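You operate a simulated robot arm through the tools that you are given. There is no shell and no other tool.

The job below is to be done with a simulated two-armed robot. You get a single attempt, and the scene is never put back.

Task
Pull the orange plug from the port strip and lock the cover again.
Fine: latch to free, cover open; put the plug in the small tray; leave the other plug in its port.

The check looks at the end state, three seconds after you hand in, the way a careful person would. Anything else that was tipped, shoved, dropped, spilled or broken makes it a failure. A push-on lid holds only when it is set on centred and level and pressed home; a screw cap is set on level and turned clockwise until tight.

Robot
Two 7-joint arms with two-finger parallel grippers on one trunk, on a base that moves. Base frame: it is fixed to the floor where the robot stands at the start and does not move with it; the origin is under the middle of the robot, x ahead of it, y to its left, z up. Units: m, rad, N and s.
The left shoulder is at the start at [0.064, 0.182, 1.137], the right one opposite. With the tool pointing down near the work surface each hand reaches from about 0.1 to 0.66 m from the robot's upright axis, wherever it stands, measured 20 degrees to its own side. Places, roughly: cap cup [0.6, -0.4, 1]; cover latch [0.5, -0.1, 0.6]; fans switch [0.6, 0.1, 0.7]; port cover [0.5, -0.1, 0.7]; small tray (8x5x3 cm) [0.6, -0.4, 1]; store switch [0.6, 0.3, 0.7]; tape switch [0.6, 0.2, 0.7]; units switch [0.6, 0.2, 0.7]. Payload 3.91 kg a hand.
The tool frame of a hand sits at the grasp point between the pads (the TCP): z along the fingers, y along the line on which they close. The tips reach 0.03 m beyond it. Largest opening 0.11 m; finger width 0.02, thickness 0.01; the body of the gripper, 0.048 by 0.112 m, starts 0.055 m behind the TCP.
Orientation is that of the tool frame in the base frame, as [roll, pitch, yaw] about the fixed x, y, z axes, in that order (R = Rz(yaw) Ry(pitch) Rx(roll)). With the fingers straight down and closing along the base's y, the tool's x points along the base's -x, its y along +y and its z along -z.

Tools
- The arms move only by the tool arm_command. It takes "left_plan", "right_plan" or both (then of equal length, played together; a hand with none holds still); each is text: rows parted by semicolons, each of 6 numbers parted by spaces: the shift along the tool's x, y, z in m, then the turn, a rotation vector about the tool's x, y, z in rad. In form: x y z rx ry rz; .... A call has 1 to 20 rows; each row is the pose to reach, as a shift and turn from the pose commanded when the call began, along the tool's axes at that moment. "left_fingers" and "right_fingers" are, for a hand that has rows, the opening, from 0 (shut) to 1 (fully open), set as the call begins (left out, the last holds). Each row takes 0.2 s and may step no farther than 0.05 m and 0.15 rad from the row before; otherwise, or with a gripper value out of range, the whole call is refused. Where a pose cannot be reached the arm comes as near as it can. A force on the tool above 40 N (or 10 N above the force at the start of the call, whichever is more), or a blocked arm, ends the call early, and 0.2 s more pass. Each finger travels about 0.072 m/s and halts on what it meets, pressing with about 45 N; the grip force reading is that of the motor and also rises with nothing between the fingers. The clock runs only during rows and for 0.2 s after the last one: add rows that repeat a pose to give the fingers time. The reply holds the time, the measured pose of the TCP, the force on the tool along the base axes, the opening and the grip force, in the units named above and with some noise, with the torque about the TCP (base axes, N m) and any sound that the robot's microphone picked up, and new pictures: "pictures" is both (left out), scene, wrist or none (wrist: the cameras of the hands that moved).
- Cameras (640 x 400 px; columns grow to the right, rows downward): "scene" is now at [0.2003, -0.0333, 1.3663]; the picture's right is [-0.35, -0.94, 0.00], its down [-0.17, 0.07, -0.98] and it looks along [0.92, -0.34, -0.19] (base axes); focal length 214 px, centre (320, 200). "left" rides on the left gripper at [0.072, -0.017, -0.103] in its tool frame; the picture's right is [0.23, 0.97, 0.00], its down [-0.76, 0.18, -0.62] and it looks along [-0.61, 0.14, 0.78] (tool axes); focal length 222 px, centre (320, 200). "right" rides on the right gripper at [0.072, 0.017, -0.103] in its tool frame; the picture's right is [-0.23, 0.97, 0.00], its down [-0.76, -0.18, -0.62] and it looks along [-0.61, -0.14, 0.78] (tool axes); focal length 222 px, centre (320, 200). There is no depth. A picture from a camera that has moved, and an enlarged one, comes with that camera's place and axes in the base frame and with its lens.
- move_column(by): moves the trunk up (or, below 0, down) by that many m; the arms and the scene camera ride with it, the base frame stays. It gives what a move gives, with no picture.
- base_move(legs): drives the robot by 1 to 6 legs, each [ahead, left, turn to the left] in m, m and rad, along the robot's own axes; the way and the turn of a leg run together, so that a leg with both is an arc; at most 1.5 m and 3.142 rad a leg. The arms and the cameras ride along, it lands a little off, and it stops where it bumps. It gives what a move gives, and a new picture of the scene camera.
- turn_head(pan, tilt): turns the head with the scene camera to pan (to the left, within 1.396 rad either way) and tilt (down, from -0.506 to 1.204), counted from straight ahead of the robot (the tilt from the chest, where the trunk bows). It gives what a move gives, and a new picture of the scene camera.
- enlarge(camera, box): a new picture of the part [left, top, right, bottom] of that camera's present view, enlarged. The clock stands still meanwhile.
- close_job(): hands the job in; it is judged then, once.

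Places have to be worked out from the pictures, the camera data and where the tool is seen. Open the grippers and draw the arms clear of the work before you hand the job in, unless the task says otherwise.

The tools are called after ">>>" as name(argument=value, ...) on one line, values as JSON. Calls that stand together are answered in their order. arm_command: Moves the arms, as the interface text tells. Its arguments: {"type":"object","properties":{"left_plan":{"type":"string"},"left_fingers":{"type":"number"},"right_plan":{"type":"string"},"right_fingers":{"type":"number"},"pictures":{"type":"string","enum":["both","scene","wrist","none"]}},"required":[]} The other tools are called the same way: move_column (by) moves the trunk up or down; base_move (legs) drives the base; turn_head (pan, tilt) turns the head that bears the scene camera; enlarge (camera, box) takes an enlarged picture of a part of a camera's view; close_job () hands the job in.

At the start:

```text
t: 0.0
left_tool_pos: [0.4267, 0.0645, 1.2683]
left_tcp_rot: [3.141, -0.001, -3.141]
left_ft_force: [-0.1, 1.4, 0.3]
left_ft_torque: [-0.01, -0.01, 0.02]
left_opening: 0.1101
left_grasp_force: 0.1
right_tool_pos: [0.2608, -0.1546, 1.2781]
right_tcp_rot: [-3.132, -0.001, 3.137]
right_ft_force: [75.1, -45.9, -53.9]
right_ft_torque: [4.36, 3.16, 3.3]
right_opening: 0.1101
right_grasp_force: 0.1
trunk travel left (down, up): [-0.4, 0.114]
robot x, y, heading: [0.0006, 0.001, 0.001]
head pan, tilt (commanded): [-0.099, 1.002]
```

scene: 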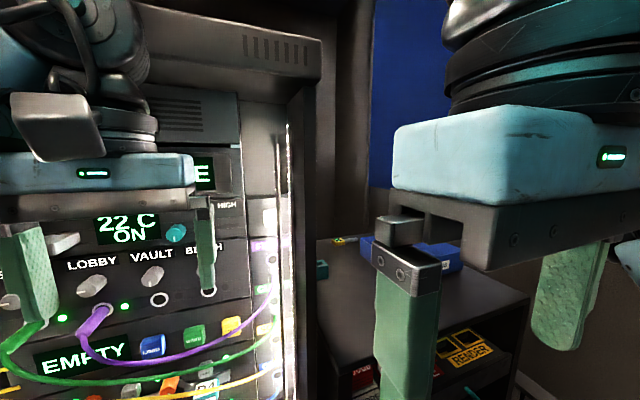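
right: 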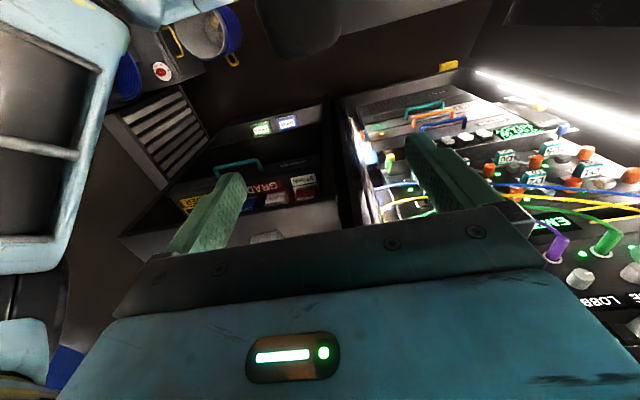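
left: 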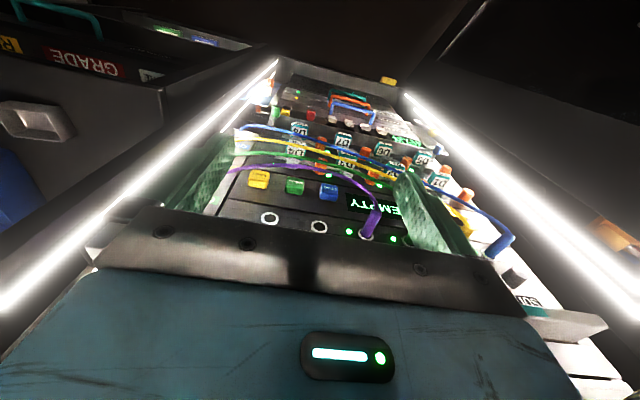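

The head's actual look direction (tilt about 0.19) differs from the commanded tilt of 1.0. The right hand also reads about 100 N, so I judge the head is pressing on the right gripper. I'll study the views closely before moving anything.

>>> enlarge(camera="scene", box=[0, 150, 320, 400])

>>> enlarge(camera="right", box=[320, 50, 640, 250])

>>> enlarge(camera="right", box=[0, 0, 320, 250])

>>> enlarge(camera="left", box=[160, 50, 560, 300])

```text
1.60 times, centred on (160, 275) of scene
camera zoom: at [0.2003, -0.0333, 1.3663], right [-0.35, -0.94, 0.0], down [-0.17, 0.07, -0.98], along [0.92, -0.34, -0.19], focal length 343 px, centre (576, 80)
```

zoom: 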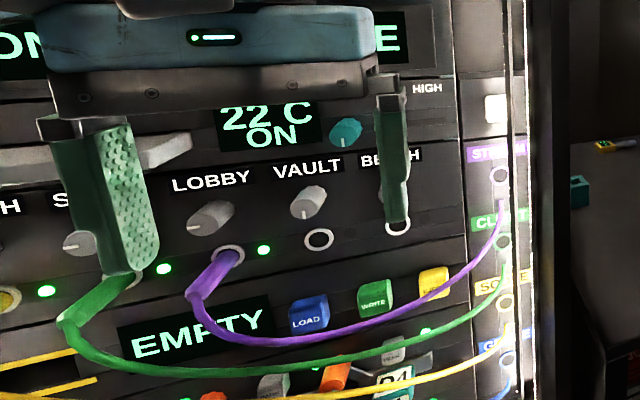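

```text
2.00 times, centred on (480, 150) of right
camera zoom: at [0.1893, -0.1362, 1.3825], right [0.23, 0.97, -0.01], down [0.76, -0.17, 0.62], along [0.6, -0.15, -0.78], focal length 444 px, centre (0, 300)
```

zoom: 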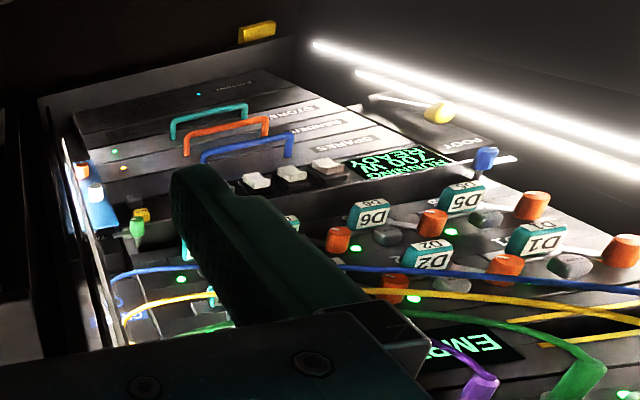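

```text
1.60 times, centred on (160, 125) of right
camera zoom: at [0.1893, -0.1362, 1.3825], right [0.23, 0.97, -0.01], down [0.76, -0.17, 0.62], along [0.6, -0.15, -0.78], focal length 355 px, centre (576, 320)
```

zoom: 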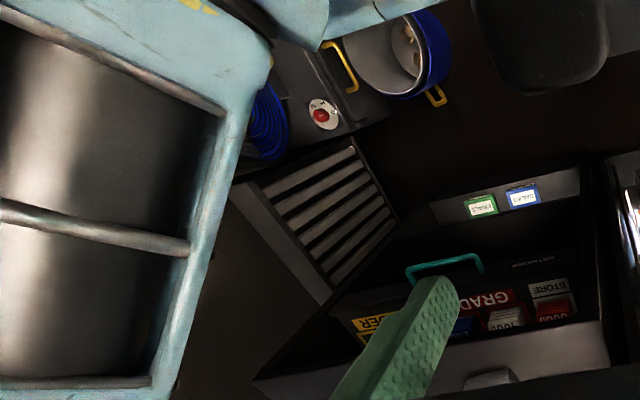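

```text
1.60 times, centred on (360, 175) of left
camera zoom: at [0.3549, 0.048, 1.3721], right [-0.23, 0.97, 0.0], down [0.76, 0.18, 0.62], along [0.61, 0.14, -0.78], focal length 355 px, centre (256, 240)
```

zoom: 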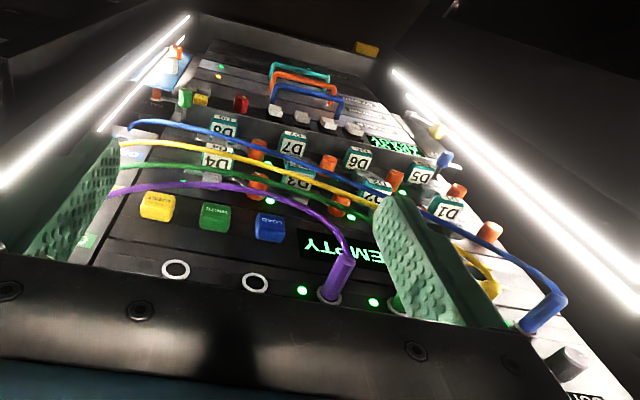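

The right gripper seems wedged against the head: the force pushes it ahead, right and down. I'll ease the right hand off along that direction, right first and slightly ahead and down.

>>> arm_command(right_plan="-0.01 -0.03 0.01 0 0 0; -0.02 -0.06 0.02 0 0 0; -0.02 -0.09 0.02 0 0 0; -0.02 -0.12 0.02 0 0 0; -0.02 -0.12 0.02 0 0 0", pictures="both")

```text
t: 1.2
left_tool_pos: [0.4289, 0.0664, 1.2681]
left_tcp_rot: [-3.14, 0.002, -3.14]
left_ft_force: [0.3, 0.5, -0.1]
left_ft_torque: [-0.06, 0.02, -0.02]
left_opening: 0.1102
left_grasp_force: 0.0
right_tool_pos: [0.2811, -0.2708, 1.2557]
right_tcp_rot: [-3.134, 0.001, 3.142]
right_ft_force: [0.2, 0.9, -0.5]
right_ft_torque: [-0.02, -0.02, 0.02]
right_opening: 0.1099
right_grasp_force: 0.0
right hand out of reach, approached as far as the arm can: row 4, 5
trunk travel left (down, up): [-0.4, 0.114]
robot x, y, heading: [-0.0017, 0.0006, 0.005]
head pan, tilt (commanded): [-0.099, 1.002]
camera scene: at [0.1828, -0.007, 1.2961], right [-0.1, -0.99, 0.0], down [-0.84, 0.08, -0.54], along [0.54, -0.05, -0.84], focal length 214 px, centre (320, 200)
camera right: at [0.21, -0.2521, 1.3592], right [0.23, 0.97, -0.01], down [0.76, -0.17, 0.62], along [0.61, -0.15, -0.78], focal length 222 px, centre (320, 200)
```

scene: 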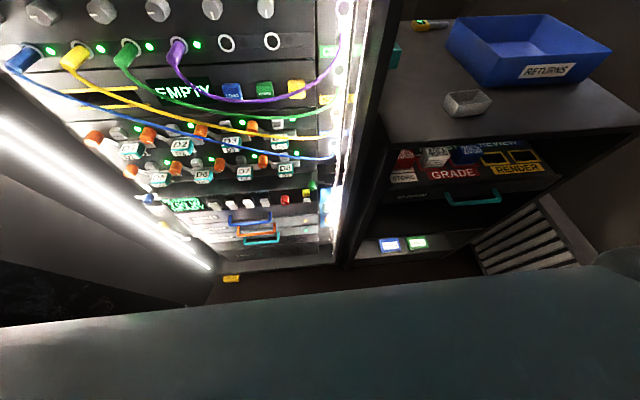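
right: 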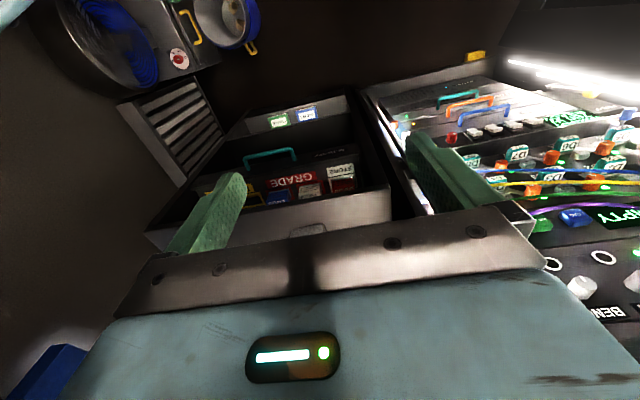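

The head is free and looks down at the rack now. The port cover should project near (339, 215), so I'll enlarge that region.

>>> enlarge(camera="scene", box=[260, 140, 400, 280])

>>> enlarge(camera="scene", box=[120, 80, 360, 280])

>>> enlarge(camera="scene", box=[380, 0, 640, 160])

>>> enlarge(camera="right", box=[360, 40, 600, 200])

```text
2.86 times, centred on (330, 210) of scene
camera zoom: at [0.1828, -0.007, 1.2961], right [-0.1, -0.99, 0.0], down [-0.84, 0.08, -0.54], along [0.54, -0.05, -0.84], focal length 613 px, centre (291, 171)
```

zoom: 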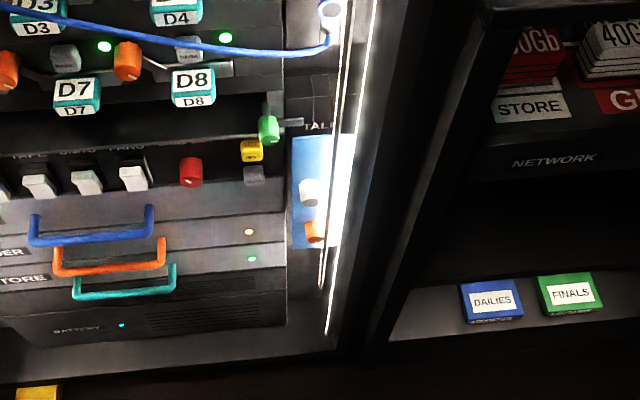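

```text
2.00 times, centred on (240, 180) of scene
camera zoom: at [0.1828, -0.007, 1.2961], right [-0.1, -0.99, 0.0], down [-0.84, 0.08, -0.54], along [0.54, -0.05, -0.84], focal length 429 px, centre (480, 240)
```

zoom: 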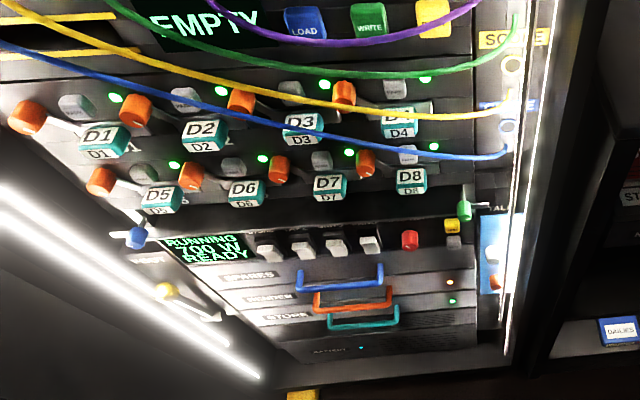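

```text
2.46 times, centred on (510, 80) of scene
camera zoom: at [0.1828, -0.007, 1.2961], right [-0.1, -0.99, 0.0], down [-0.84, 0.08, -0.54], along [0.54, -0.05, -0.84], focal length 528 px, centre (-148, 495)
```

zoom: 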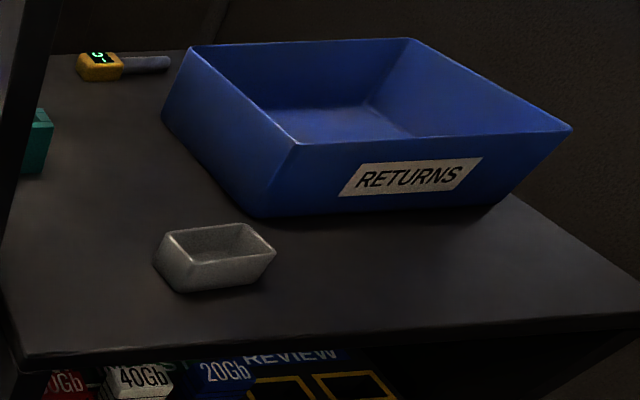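

```text
2.50 times, centred on (480, 120) of right
camera zoom: at [0.21, -0.2521, 1.3592], right [0.23, 0.97, -0.01], down [0.76, -0.17, 0.62], along [0.61, -0.15, -0.78], focal length 555 px, centre (-80, 400)
```

zoom: 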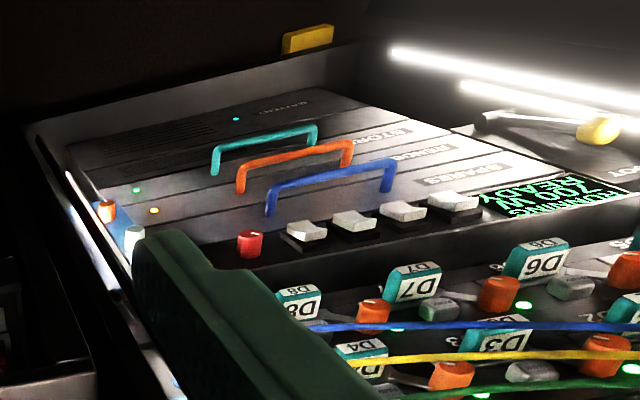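

The cover is the translucent blue panel on the right-hand strip (label "TAL…"), with a white plug above and an orange one below. I'll zoom in further from here before moving.

>>> enlarge(camera="scene", box=[305, 175, 361, 235])

>>> enlarge(camera="right", box=[375, 90, 435, 150])

```text
6.67 times, centred on (333, 205) of scene
camera zoom: at [0.1828, -0.007, 1.2961], right [-0.1, -0.99, 0.0], down [-0.84, 0.08, -0.54], along [0.54, -0.05, -0.84], focal length 1430 px, centre (233, 167)
```

zoom: 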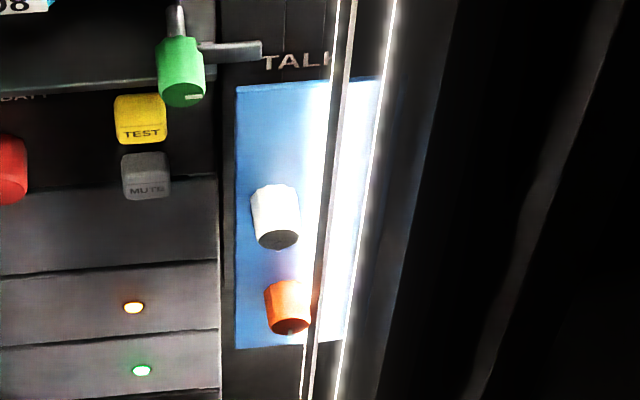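

```text
6.67 times, centred on (405, 120) of right
camera zoom: at [0.21, -0.2521, 1.3592], right [0.23, 0.97, -0.01], down [0.76, -0.17, 0.62], along [0.61, -0.15, -0.78], focal length 1481 px, centre (-247, 733)
```

zoom: 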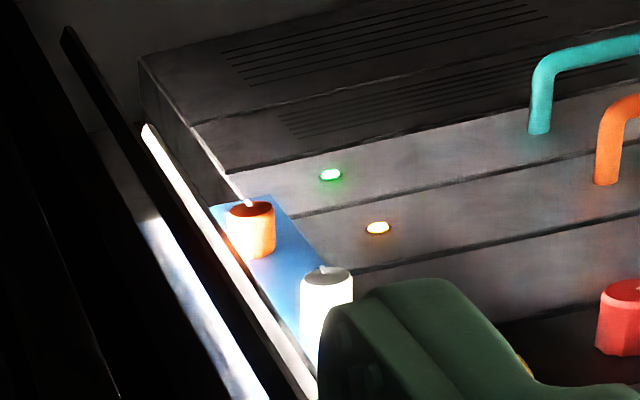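

The blue panel carries white and orange cylinders, but I can't yet tell cover, latch and plugs apart. I'll pull the left hand back from the rack before backing off and lowering the trunk for a level look.

>>> arm_command(left_plan="0.04 0.03 0 0 0 0; 0.08 0.06 0 0 0 0; 0.12 0.09 0 0 0 0; 0.15 0.12 0 0 0 0; 0.15 0.15 0 0 0 0; 0.15 0.15 0 0 0 0", pictures="both")

```text
t: 1.6
left_tool_pos: [0.3962, 0.0968, 1.2619]
left_tcp_rot: [-3.14, -0.008, -3.121]
left_ft_force: [10.0, -5.1, -14.1]
left_ft_torque: [0.79, 0.1, 0.52]
left_opening: 0.1102
left_grasp_force: 0.1
right_tool_pos: [0.2811, -0.2692, 1.2562]
right_tcp_rot: [-3.133, 0.0, 3.137]
right_ft_force: [0.7, 0.2, -0.5]
right_ft_torque: [0.01, 0.02, 0.01]
right_opening: 0.11
right_grasp_force: 0.1
trunk travel left (down, up): [-0.4, 0.114]
robot x, y, heading: [0.0012, -0.0026, -0.004]
head pan, tilt (commanded): [-0.099, 1.002]
stopped in row 2 (left hand): the force on the tool passed its limit at 54 N (the readings are from after the stop); the commanded pose is now the measured one
camera scene: at [0.1846, -0.0028, 1.2991], right [-0.05, -1.0, 0.0], down [-0.82, 0.04, -0.57], along [0.57, -0.03, -0.82], focal length 214 px, centre (320, 200)
camera left: at [0.3252, 0.0785, 1.3671], right [-0.25, 0.97, 0.0], down [0.76, 0.19, 0.62], along [0.6, 0.15, -0.79], focal length 222 px, centre (320, 200)
```

scene: 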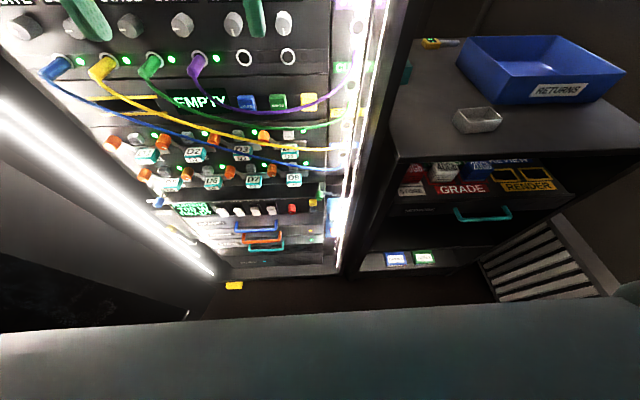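
left: 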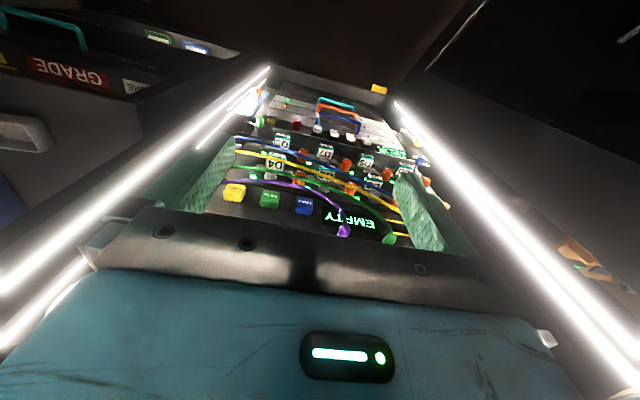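

The left wrist's camera mount touched the head, whose crown leans forward when tilted (force line passes near [0.30, 0.09, 1.41]). I'll move the hand slightly forward and then left, away from the head.

>>> arm_command(left_plan="-0.02 0 0.01 0 0 0; -0.02 0.04 0.01 0 0 0; -0.02 0.08 0.01 0 0 0; -0.02 0.12 0.01 0 0 0; -0.02 0.16 0.01 0 0 0; -0.02 0.16 0.01 0 0 0", pictures="both")

```text
t: 3.0
left_tool_pos: [0.4111, 0.2522, 1.2521]
left_tcp_rot: [-3.141, -0.008, -3.125]
left_ft_force: [-0.1, 0.0, 0.1]
left_ft_torque: [0.05, 0.02, 0.01]
left_opening: 0.1099
left_grasp_force: 0.0
right_tool_pos: [0.281, -0.2716, 1.2543]
right_tcp_rot: [-3.135, -0.002, 3.139]
right_ft_force: [0.9, 0.1, 0.4]
right_ft_torque: [-0.01, 0.02, -0.02]
right_opening: 0.1099
right_grasp_force: 0.1
trunk travel left (down, up): [-0.4, 0.114]
robot x, y, heading: [-0.001, -0.0018, -0.001]
head pan, tilt (commanded): [-0.099, 1.002]
camera scene: at [0.1828, -0.0085, 1.296], right [-0.1, -0.99, 0.0], down [-0.84, 0.08, -0.54], along [0.54, -0.05, -0.84], focal length 214 px, centre (320, 200)
camera left: at [0.339, 0.2348, 1.3567], right [-0.24, 0.97, 0.0], down [0.76, 0.19, 0.62], along [0.6, 0.15, -0.79], focal length 222 px, centre (320, 200)
```

scene: 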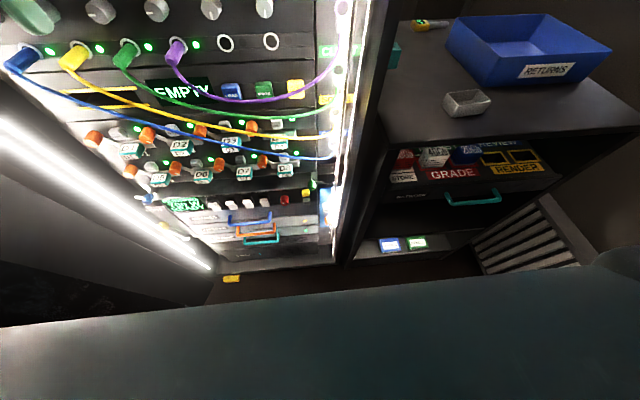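
left: 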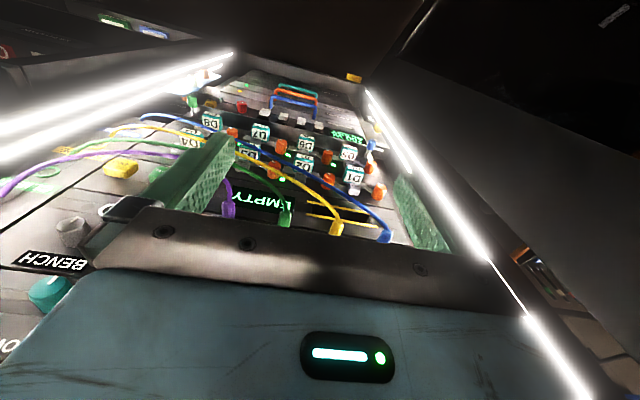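

Clear again, zero force. I'll tuck the left hand a bit further back and out to the left, well outside the head, then back the base off.

>>> arm_command(left_plan="0.03 0.03 0 0 0 0; 0.06 0.05 0 0 0 0; 0.09 0.05 0 0 0 0; 0.09 0.05 0 0 0 0", pictures="none")

>>> base_move(legs=[[-0.2, 0, 0]])

```text
t: 4.0
left_tool_pos: [0.3243, 0.2969, 1.2458]
left_tcp_rot: [-3.14, -0.005, -3.124]
left_ft_force: [-0.9, -0.7, 0.5]
left_ft_torque: [0.01, 0.0, 0.02]
left_opening: 0.1097
left_grasp_force: 0.1
left hand out of reach, approached as far as the arm can: row 3, 4
right_tool_pos: [0.2812, -0.2711, 1.2552]
right_tcp_rot: [-3.133, -0.001, 3.138]
right_ft_force: [-0.1, -0.3, -0.5]
right_ft_torque: [-0.05, -0.04, 0.01]
right_opening: 0.1099
right_grasp_force: 0.1
trunk travel left (down, up): [-0.4, 0.114]
robot x, y, heading: [-0.0012, -0.0008, -0.002]
head pan, tilt (commanded): [-0.099, 1.002]
```

```text
t: 5.7
left_tool_pos: [0.1228, 0.2976, 1.2477]
left_tcp_rot: [-3.14, -0.006, -3.127]
left_ft_force: [0.0, -0.3, -0.2]
left_ft_torque: [0.03, -0.03, -0.03]
left_opening: 0.1101
left_grasp_force: 0.0
right_tool_pos: [0.0797, -0.2701, 1.2541]
right_tcp_rot: [-3.133, -0.004, 3.138]
right_ft_force: [0.2, -0.4, -0.8]
right_ft_torque: [0.02, -0.01, -0.04]
right_opening: 0.11
right_grasp_force: 0.1
trunk travel left (down, up): [-0.4, 0.114]
robot x, y, heading: [-0.1981, -0.0004, -0.0]
head pan, tilt (commanded): [-0.099, 1.002]
camera scene: at [-0.0198, -0.0078, 1.2961], right [-0.1, -0.99, 0.0], down [-0.84, 0.09, -0.54], along [0.54, -0.05, -0.84], focal length 214 px, centre (320, 200)
```

scene: 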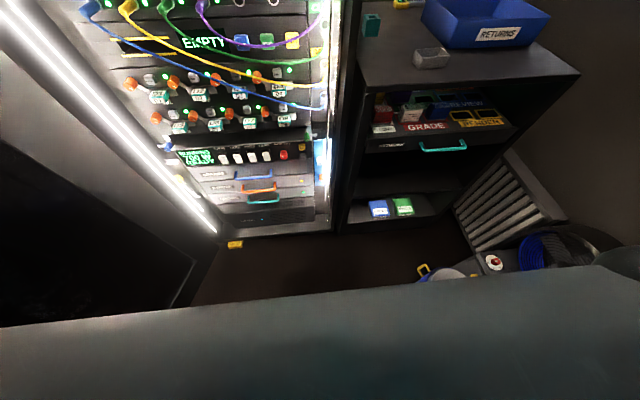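

Base moved back 0.2 m without contact. Now I lower the trunk and level the head toward the strip.

>>> move_column(by=-0.35)

>>> turn_head(pan=-0.15, tilt=0.45)

```text
t: 9.1
left_tool_pos: [0.2278, 0.2965, 0.7931]
left_tcp_rot: [3.139, -0.355, -3.123]
left_ft_force: [0.4, 0.4, -0.3]
left_ft_torque: [0.02, -0.01, -0.03]
left_opening: 0.1101
left_grasp_force: 0.2
right_tool_pos: [0.1894, -0.2714, 0.8154]
right_tcp_rot: [-3.132, -0.352, 3.136]
right_ft_force: [0.4, -0.3, -0.1]
right_ft_torque: [0.02, -0.01, 0.0]
right_opening: 0.1099
right_grasp_force: 0.0
trunk travel left (down, up): [-0.05, 0.464]
robot x, y, heading: [-0.2021, -0.0014, -0.001]
head pan, tilt (commanded): [-0.099, 1.002]
```

```text
t: 10.0
left_tool_pos: [0.2272, 0.2958, 0.7918]
left_tcp_rot: [3.136, -0.355, -3.126]
left_ft_force: [-0.1, -0.1, 0.7]
left_ft_torque: [0.03, -0.01, 0.03]
left_opening: 0.1101
left_grasp_force: 0.1
right_tool_pos: [0.1888, -0.2722, 0.815]
right_tcp_rot: [-3.132, -0.353, 3.137]
right_ft_force: [0.3, -1.1, 0.7]
right_ft_torque: [-0.02, -0.02, 0.0]
right_opening: 0.1101
right_grasp_force: 0.0
trunk travel left (down, up): [-0.05, 0.464]
robot x, y, heading: [-0.2031, -0.0003, -0.001]
head pan, tilt (commanded): [-0.15, 0.45]
camera scene: at [0.1245, -0.0149, 0.9587], right [-0.15, -0.99, 0.0], down [-0.43, 0.07, -0.9], along [0.89, -0.14, -0.44], focal length 214 px, centre (320, 200)
```

scene: 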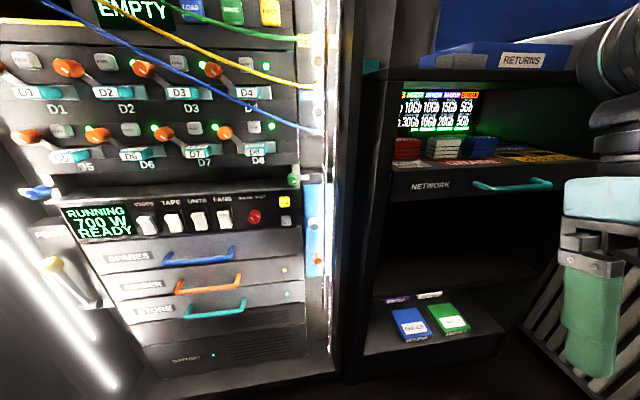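

The trunk bows 0.35 rad forward as it lowers. The strip now shows at about (315, 230), so I'll enlarge it.

>>> enlarge(camera="scene", box=[280, 160, 360, 300])

>>> enlarge(camera="scene", box=[290, 170, 340, 220])

>>> enlarge(camera="scene", box=[290, 210, 340, 290])

```text
2.86 times, centred on (320, 230) of scene
camera zoom: at [0.1245, -0.0149, 0.9587], right [-0.15, -0.99, 0.0], down [-0.43, 0.07, -0.9], along [0.89, -0.14, -0.44], focal length 613 px, centre (320, 114)
```

zoom: 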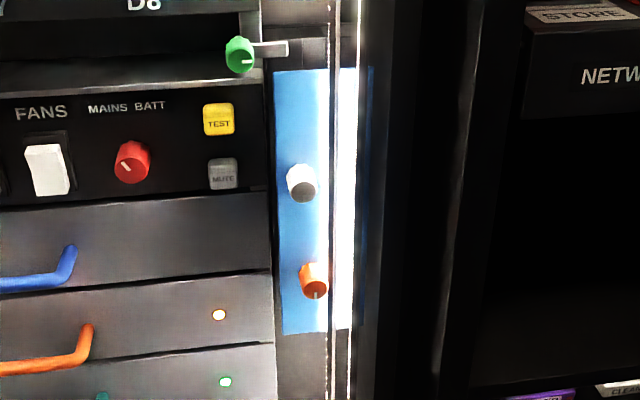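

```text
8.00 times, centred on (315, 195) of scene
camera zoom: at [0.1245, -0.0149, 0.9587], right [-0.15, -0.99, 0.0], down [-0.43, 0.07, -0.9], along [0.89, -0.14, -0.44], focal length 1716 px, centre (360, 240)
```

zoom: 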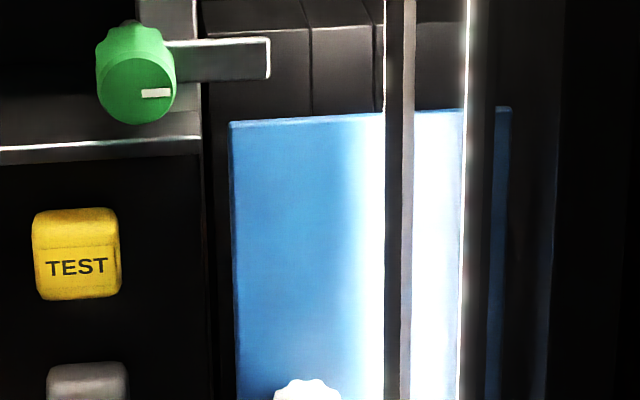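

```text
5.00 times, centred on (315, 250) of scene
camera zoom: at [0.1245, -0.0149, 0.9587], right [-0.15, -0.99, 0.0], down [-0.43, 0.07, -0.9], along [0.89, -0.14, -0.44], focal length 1072 px, centre (345, -50)
```

zoom: 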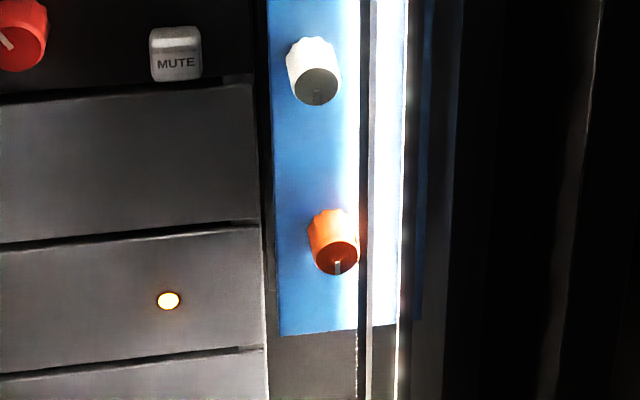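

The blue panel looks like the opaque cover. The orange knob with a pointer, at about (0.547, -0.075, 0.584), matches the latch's listed place, and the white knob near z 0.69 may be its grip. I'll check the wrist cameras for other angles on that light bar in front.

>>> enlarge(camera="left", box=[0, 0, 640, 400])

>>> enlarge(camera="right", box=[0, 0, 640, 400])

```text
1.00 times, centred on (320, 200) of left (not enlarged: the box is as wide or as high as the picture)
camera zoom: at [0.1956, 0.2784, 0.9143], right [-0.23, 0.97, 0.08], down [0.93, 0.19, 0.32], along [0.29, 0.15, -0.94], focal length 222 px, centre (320, 200)
```

zoom: 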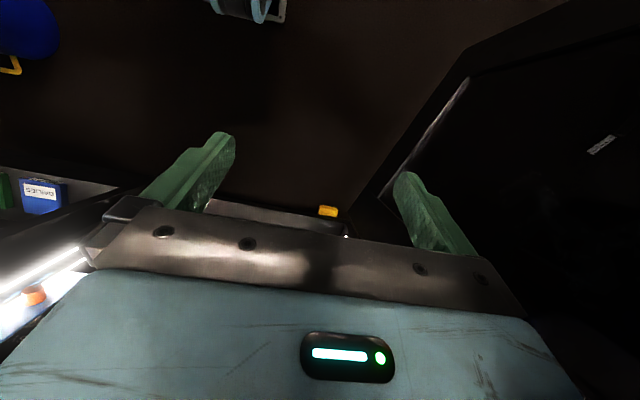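

```text
1.00 times, centred on (320, 200) of right (not enlarged: the box is as wide or as high as the picture)
camera zoom: at [0.1576, -0.2529, 0.9375], right [0.22, 0.97, -0.09], down [0.93, -0.18, 0.32], along [0.3, -0.15, -0.94], focal length 222 px, centre (320, 200)
```

zoom: 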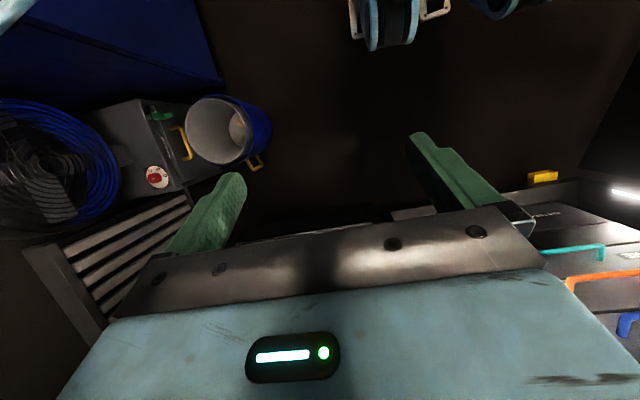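

The left wrist camera catches the orange knob and light bar in its lower-left corner, from a very different angle. Enlarging that.

>>> enlarge(camera="left", box=[0, 230, 100, 350])

```text
3.33 times, centred on (50, 290) of left
camera zoom: at [0.1956, 0.2784, 0.9143], right [-0.23, 0.97, 0.08], down [0.93, 0.19, 0.32], along [0.29, 0.15, -0.94], focal length 740 px, centre (1220, -100)
```

zoom: 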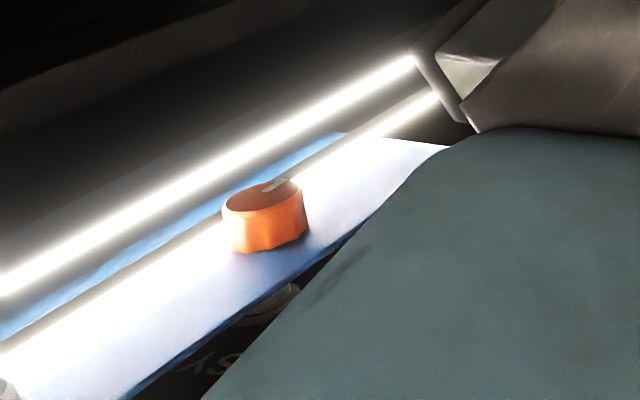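

The cover stands behind a slim light fixture, and I need a close view of it. I'll swing the right hand up to point forward (a -1.93 rad turn about tool y) at about (0.33, -0.20, 0.75), still well clear of the rack, and use its camera.

>>> arm_command(right_plan="-0.012 0.006 0.001 0 -0.148 0; -0.024 0.011 0.002 0 -0.296 0; -0.036 0.017 0.003 0 -0.444 0; -0.048 0.022 0.004 0 -0.592 0; -0.06 0.028 0.005 0 -0.74 0; -0.072 0.033 0.006 0 -0.888 0; -0.084 0.039 0.007 0 -1.036 0; -0.096 0.044 0.008 0 -1.184 0; -0.108 0.05 0.009 0 -1.332 0; -0.12 0.055 0.01 0 -1.48 0; -0.132 0.061 0.011 0 -1.628 0; -0.144 0.066 0.012 0 -1.776 0; -0.155 0.072 0.012 0 -1.923 0; -0.155 0.072 0.012 0 -1.923 0", pictures="both")

```text
t: 13.0
left_tool_pos: [0.2274, 0.2969, 0.7924]
left_tcp_rot: [3.139, -0.356, -3.127]
left_ft_force: [-0.1, 0.8, -0.7]
left_ft_torque: [-0.04, -0.03, 0.01]
left_opening: 0.11
left_grasp_force: 0.0
right_tool_pos: [0.3775, -0.1844, 0.7675]
right_tcp_rot: [-3.095, 1.383, -3.088]
right_ft_force: [-0.2, -0.4, 0.0]
right_ft_torque: [-0.02, -0.05, 0.0]
right_opening: 0.1101
right_grasp_force: 0.1
right hand out of reach, approached as far as the arm can: row 7, 8, 9, 10, 11, 12, 13, 14
trunk travel left (down, up): [-0.05, 0.464]
robot x, y, heading: [-0.2025, 0.0003, 0.001]
head pan, tilt (commanded): [-0.15, 0.45]
camera scene: at [0.1245, -0.0149, 0.9588], right [-0.15, -0.99, 0.0], down [-0.43, 0.07, -0.9], along [0.89, -0.14, -0.44], focal length 214 px, centre (320, 200)
camera right: at [0.2642, -0.1696, 0.7148], right [0.03, 0.98, 0.22], down [-0.47, -0.17, 0.87], along [0.88, -0.13, 0.45], focal length 222 px, centre (320, 200)
```

scene: 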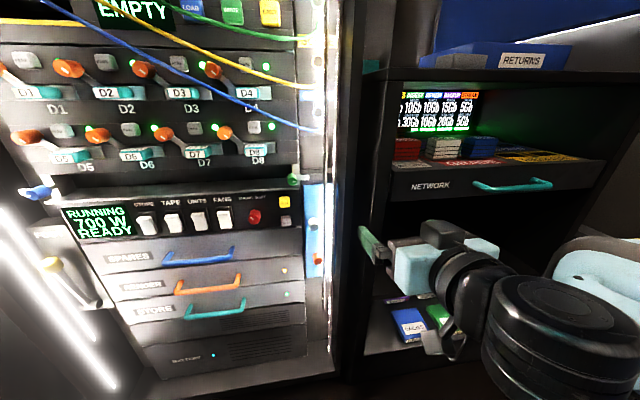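
right: 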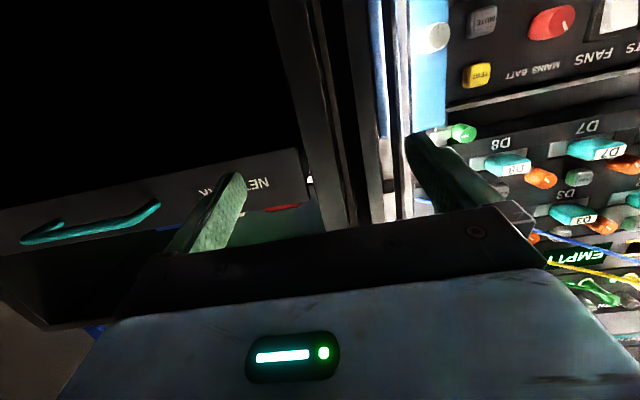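

The hand points forward now, and its camera (picture upside-down) sees the cover from the right and below. Enlarging the strip region.

>>> enlarge(camera="right", box=[340, 0, 480, 140])

>>> enlarge(camera="scene", box=[295, 180, 345, 290])

```text
2.86 times, centred on (410, 70) of right
camera zoom: at [0.2642, -0.1696, 0.7148], right [0.03, 0.98, 0.22], down [-0.47, -0.17, 0.87], along [0.88, -0.13, 0.45], focal length 635 px, centre (63, 571)
```

zoom: 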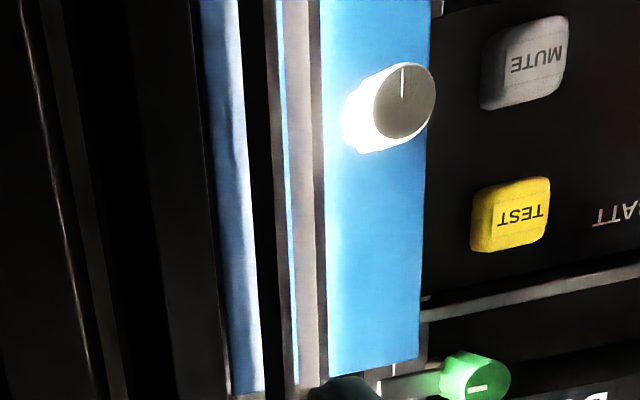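

```text
3.64 times, centred on (320, 235) of scene
camera zoom: at [0.1245, -0.0149, 0.9588], right [-0.15, -0.99, 0.0], down [-0.43, 0.07, -0.9], along [0.89, -0.14, -0.44], focal length 780 px, centre (320, 73)
```

zoom: 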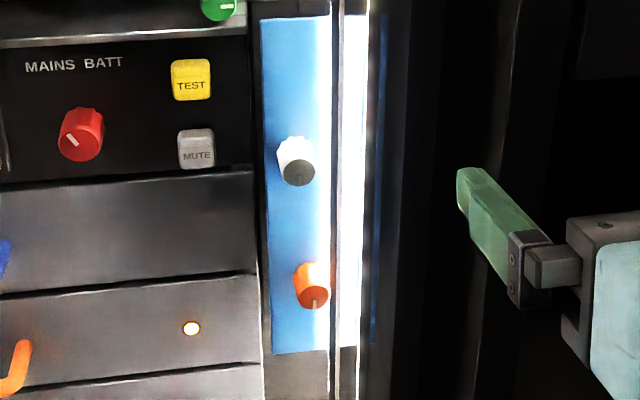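

Both knobs carry a pointer line facing down, and the bars sit about 2 cm in front of the cover face (x≈0.545). I need to find the hinge and any LOCK/FREE marks, so I'll zoom tightly on the knobs and the cover edges.

>>> enlarge(camera="scene", box=[302, 240, 330, 285])

>>> enlarge(camera="scene", box=[302, 205, 330, 240])

>>> enlarge(camera="right", box=[370, 60, 450, 130])

>>> enlarge(camera="right", box=[380, 0, 450, 60])

```text
8.89 times, centred on (316, 262) of scene
camera zoom: at [0.1245, -0.0149, 0.9588], right [-0.15, -0.99, 0.0], down [-0.43, 0.07, -0.9], along [0.89, -0.14, -0.44], focal length 1906 px, centre (356, -356)
```

zoom: 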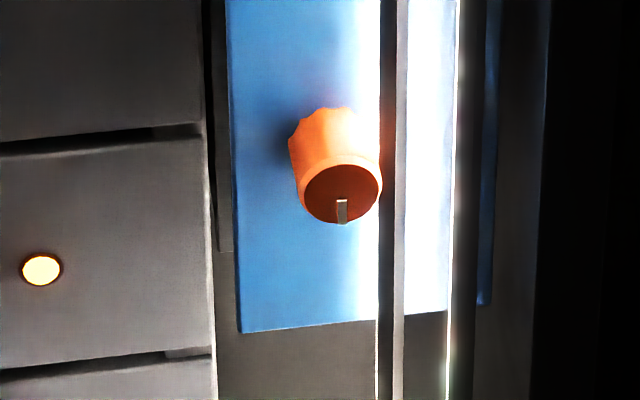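

```text
11.43 times, centred on (316, 222) of scene
camera zoom: at [0.1245, -0.0149, 0.9588], right [-0.15, -0.99, 0.0], down [-0.43, 0.07, -0.9], along [0.89, -0.14, -0.44], focal length 2451 px, centre (366, -57)
```

zoom: 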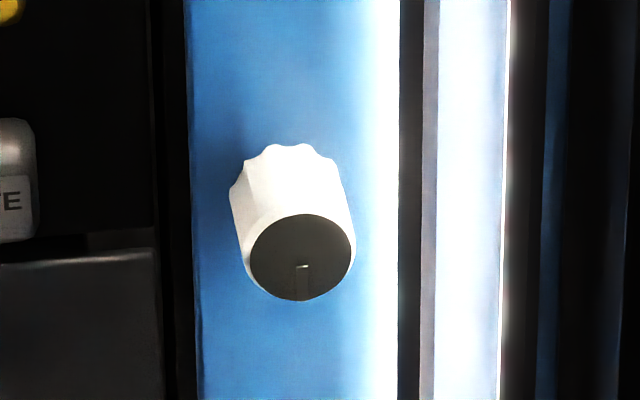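

```text
5.71 times, centred on (410, 95) of right
camera zoom: at [0.2642, -0.1696, 0.7148], right [0.03, 0.98, 0.22], down [-0.47, -0.17, 0.87], along [0.88, -0.13, 0.45], focal length 1269 px, centre (-194, 800)
```

zoom: 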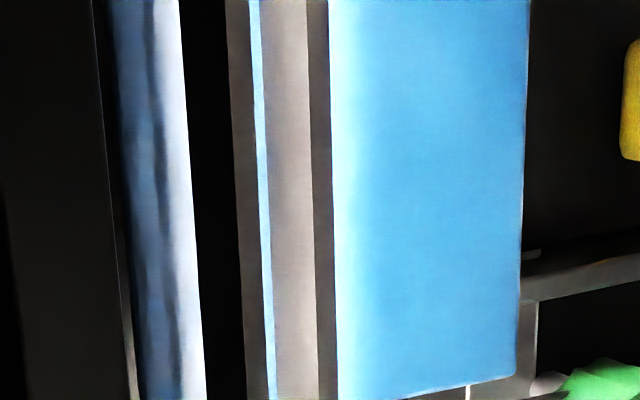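

```text
6.67 times, centred on (415, 30) of right
camera zoom: at [0.2642, -0.1696, 0.7148], right [0.03, 0.98, 0.22], down [-0.47, -0.17, 0.87], along [0.88, -0.13, 0.45], focal length 1481 px, centre (-313, 1333)
```

zoom: 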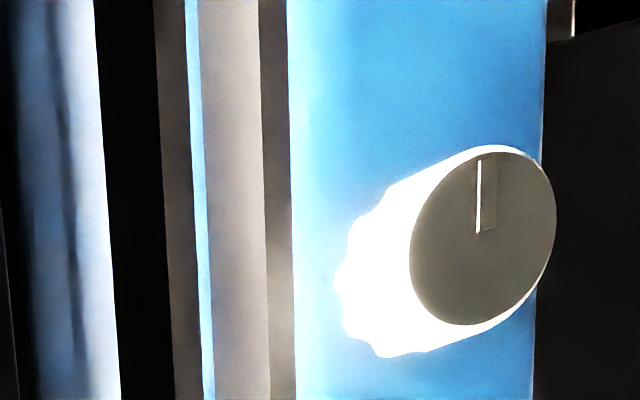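

No hinge or label is visible from here. I'll swing the left hand around so its camera looks at the strip from the left at cover height (TCP about (0.30, 0.12, 0.68), well short of the drawer handles).

>>> arm_command(left_plan="-0.011 -0.018 0.008 0.019 -0.118 0.072; -0.022 -0.035 0.016 0.038 -0.235 0.144; -0.032 -0.053 0.024 0.057 -0.353 0.216; -0.043 -0.071 0.032 0.077 -0.471 0.288; -0.054 -0.089 0.04 0.096 -0.588 0.36; -0.065 -0.106 0.048 0.115 -0.706 0.432; -0.075 -0.124 0.056 0.134 -0.824 0.504; -0.086 -0.142 0.064 0.153 -0.941 0.576; -0.097 -0.159 0.072 0.172 -1.059 0.648; -0.107 -0.177 0.08 0.1915 -1.1768 0.72; -0.107 -0.177 0.08 0.1915 -1.1768 0.72", pictures="both")

```text
t: 15.4
left_tool_pos: [0.3116, 0.1211, 0.68]
left_tcp_rot: [3.138, 0.872, 2.452]
left_ft_force: [1.3, -0.4, -0.2]
left_ft_torque: [-0.02, -0.04, -0.03]
left_opening: 0.1099
left_grasp_force: 0.0
left hand out of reach, approached as far as the arm can: row 10, 11
right_tool_pos: [0.3781, -0.1862, 0.7671]
right_tcp_rot: [-3.094, 1.383, -3.087]
right_ft_force: [0.3, 0.0, 0.0]
right_ft_torque: [0.01, 0.01, -0.01]
right_opening: 0.1103
right_grasp_force: 0.1
trunk travel left (down, up): [-0.05, 0.464]
robot x, y, heading: [-0.2019, -0.0, -0.006]
head pan, tilt (commanded): [-0.15, 0.45]
camera scene: at [0.1245, -0.0149, 0.9588], right [-0.15, -0.99, 0.0], down [-0.43, 0.07, -0.9], along [0.89, -0.14, -0.44], focal length 214 px, centre (320, 200)
camera left: at [0.2029, 0.187, 0.691], right [0.5, 0.85, -0.17], down [0.12, 0.13, 0.98], along [0.85, -0.52, -0.04], focal length 222 px, centre (320, 200)
```

scene: 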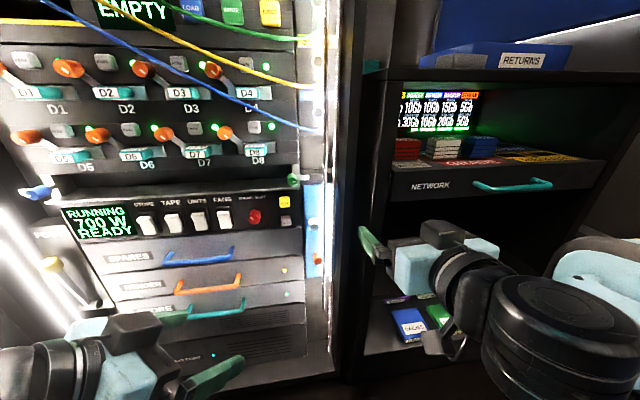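
left: 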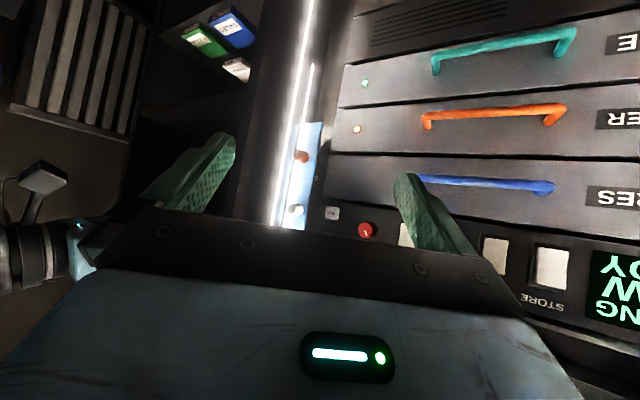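

>>> enlarge(camera="left", box=[250, 100, 350, 235])

>>> enlarge(camera="left", box=[275, 115, 335, 175])

>>> enlarge(camera="left", box=[275, 170, 335, 230])

```text
2.96 times, centred on (300, 168) of left
camera zoom: at [0.2029, 0.187, 0.691], right [0.5, 0.85, -0.17], down [0.12, 0.13, 0.98], along [0.85, -0.52, -0.04], focal length 658 px, centre (379, 296)
```

zoom: 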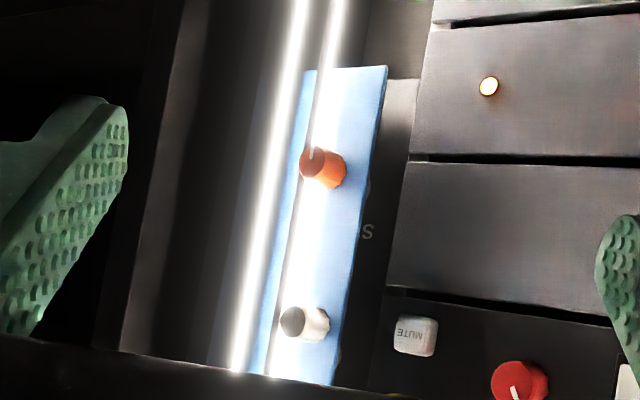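

```text
6.67 times, centred on (305, 145) of left
camera zoom: at [0.2029, 0.187, 0.691], right [0.5, 0.85, -0.17], down [0.12, 0.13, 0.98], along [0.85, -0.52, -0.04], focal length 1481 px, centre (420, 567)
```

zoom: 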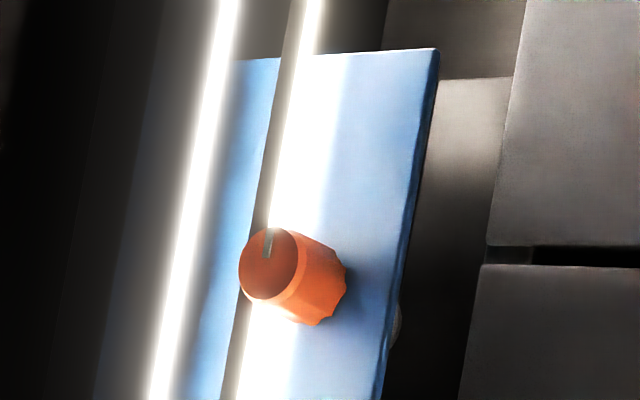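

```text
6.67 times, centred on (305, 200) of left
camera zoom: at [0.2029, 0.187, 0.691], right [0.5, 0.85, -0.17], down [0.12, 0.13, 0.98], along [0.85, -0.52, -0.04], focal length 1481 px, centre (420, 200)
```

zoom: 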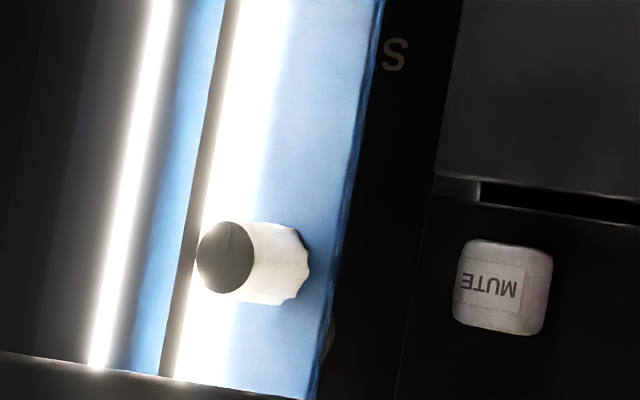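

The cover is a flat opaque plate (x≈0.5435, z 0.53–0.79, y -0.046 to -0.128) standing off the strip. The orange knob tip is at (0.524, -0.073, 0.597), which matches the latch, and the white knob tip is at (0.519, -0.064, 0.699). I'll zoom on the cover's right edge to look for a hinge.

>>> enlarge(camera="right", box=[350, 0, 420, 50])

>>> enlarge(camera="right", box=[350, 40, 420, 135])

>>> enlarge(camera="left", box=[305, 130, 335, 220])

```text
8.00 times, centred on (385, 25) of right
camera zoom: at [0.2642, -0.1696, 0.7148], right [0.03, 0.98, 0.21], down [-0.47, -0.17, 0.87], along [0.88, -0.13, 0.45], focal length 1777 px, centre (-200, 1600)
```

zoom: 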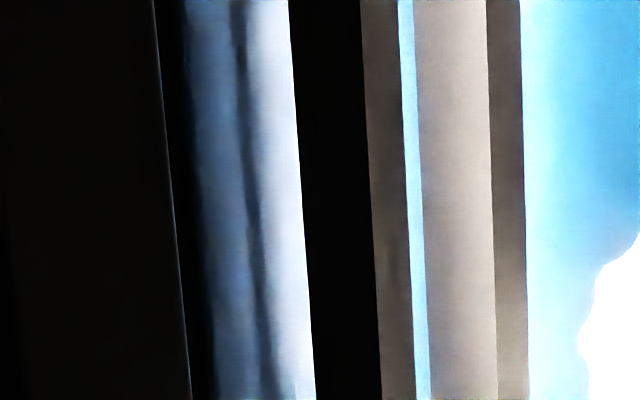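

```text
4.21 times, centred on (385, 88) of right
camera zoom: at [0.2642, -0.1696, 0.7148], right [0.03, 0.98, 0.21], down [-0.47, -0.17, 0.87], along [0.88, -0.13, 0.45], focal length 935 px, centre (46, 674)
```

zoom: 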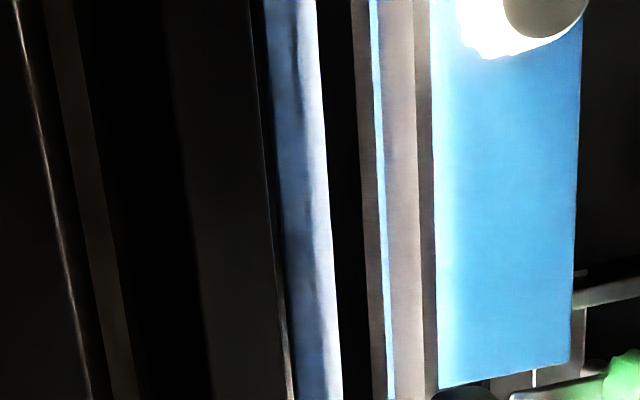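

```text
4.44 times, centred on (320, 175) of left
camera zoom: at [0.2029, 0.187, 0.691], right [0.5, 0.85, -0.17], down [0.12, 0.13, 0.98], along [0.85, -0.52, -0.04], focal length 987 px, centre (320, 311)
```

zoom: 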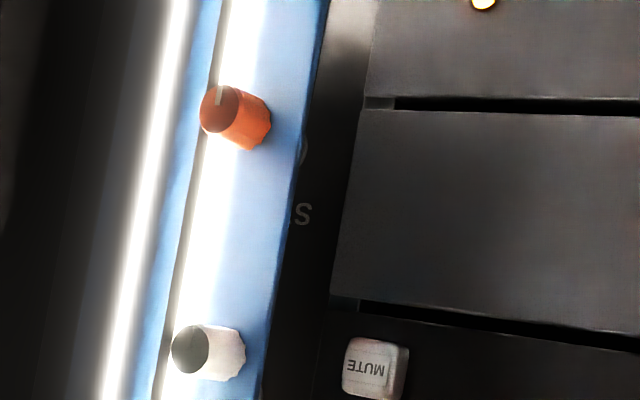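

Geometry so far: a light bar about 8 mm wide runs at y≈-0.085 to -0.092 with its front at x≈0.528, right beside the orange latch knob. The knob therefore has to be gripped with the fingers above and below. I'll move the left hand aside and bring the right hand to a pre-grasp 0.1 m in front of the orange knob, rolled 90° so the fingers close vertically and the camera sits on its left.

>>> arm_command(left_plan="0.022 0.015 -0.026 0 0 0; 0.044 0.03 -0.052 0 0 0; 0.066 0.045 -0.078 0 0 0; 0.066 0.045 -0.078 0 0 0", pictures="none")

>>> arm_command(right_plan="0.014 0.01 0.007 -0.013 -0.014 0.143; 0.029 0.021 0.013 -0.026 -0.028 0.286; 0.043 0.031 0.02 -0.039 -0.042 0.43; 0.057 0.041 0.027 -0.052 -0.055 0.573; 0.072 0.052 0.034 -0.065 -0.069 0.716; 0.086 0.062 0.04 -0.077 -0.083 0.859; 0.1 0.073 0.047 -0.09 -0.097 1.002; 0.115 0.083 0.054 -0.103 -0.111 1.145; 0.129 0.093 0.06 -0.116 -0.125 1.289; 0.144 0.104 0.067 -0.129 -0.139 1.432; 0.158 0.114 0.074 -0.142 -0.1525 1.575; 0.158 0.114 0.074 -0.142 -0.1525 1.575", right_fingers=0.5, pictures="both")

```text
t: 16.4
left_tool_pos: [0.303, 0.2308, 0.685]
left_tcp_rot: [3.141, 0.871, 2.453]
left_ft_force: [-0.4, -0.7, -0.6]
left_ft_torque: [0.01, 0.0, 0.01]
left_opening: 0.1097
left_grasp_force: 0.1
left hand out of reach, approached as far as the arm can: row 1, 2, 3, 4
right_tool_pos: [0.38, -0.1852, 0.7663]
right_tcp_rot: [-3.094, 1.385, -3.086]
right_ft_force: [-0.5, 0.1, 0.5]
right_ft_torque: [-0.04, -0.03, -0.01]
right_opening: 0.1102
right_grasp_force: 0.0
trunk travel left (down, up): [-0.05, 0.464]
robot x, y, heading: [-0.2017, 0.0001, -0.003]
head pan, tilt (commanded): [-0.15, 0.45]
```

```text
t: 19.0
left_tool_pos: [0.3039, 0.2309, 0.6852]
left_tcp_rot: [3.14, 0.871, 2.455]
left_ft_force: [-0.1, 0.3, -1.0]
left_ft_torque: [-0.01, 0.0, -0.04]
left_opening: 0.11
left_grasp_force: 0.1
right_tool_pos: [0.4185, -0.0589, 0.6025]
right_tcp_rot: [1.572, -0.002, 1.568]
right_ft_force: [0.0, -0.5, 0.1]
right_ft_torque: [0.02, 0.01, -0.01]
right_opening: 0.0549
right_grasp_force: 0.1
right hand out of reach, approached as far as the arm can: row 2, 3, 4, 5, 6, 7, 8, 9, 10, 11, 12
trunk travel left (down, up): [-0.05, 0.464]
robot x, y, heading: [-0.1994, -0.0012, -0.002]
head pan, tilt (commanded): [-0.15, 0.45]
camera scene: at [0.1244, -0.015, 0.9588], right [-0.15, -0.99, 0.0], down [-0.43, 0.07, -0.9], along [0.89, -0.14, -0.44], focal length 214 px, centre (320, 200)
camera right: at [0.3159, 0.0144, 0.6198], right [0.0, -0.23, 0.97], down [-0.63, -0.76, -0.18], along [0.78, -0.61, -0.14], focal length 222 px, centre (320, 200)
```

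scene: 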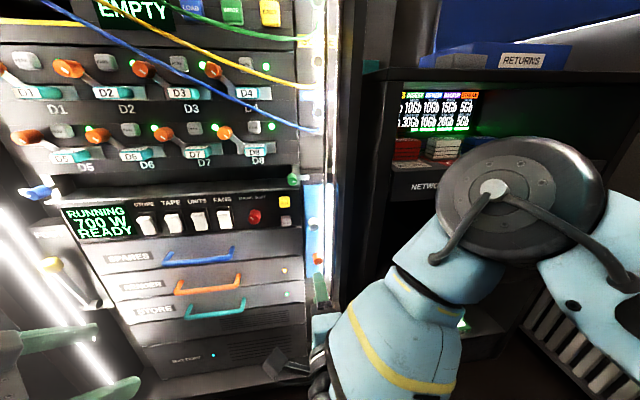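
right: 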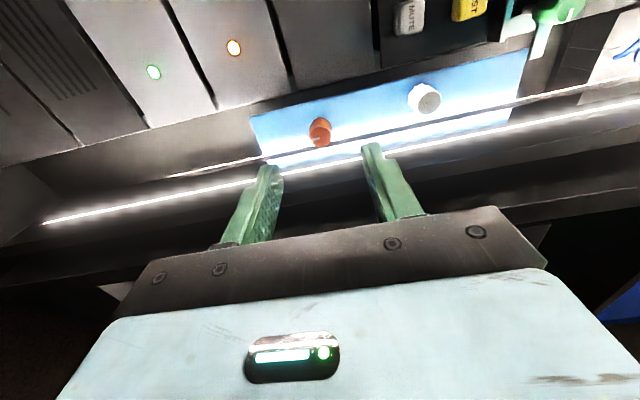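

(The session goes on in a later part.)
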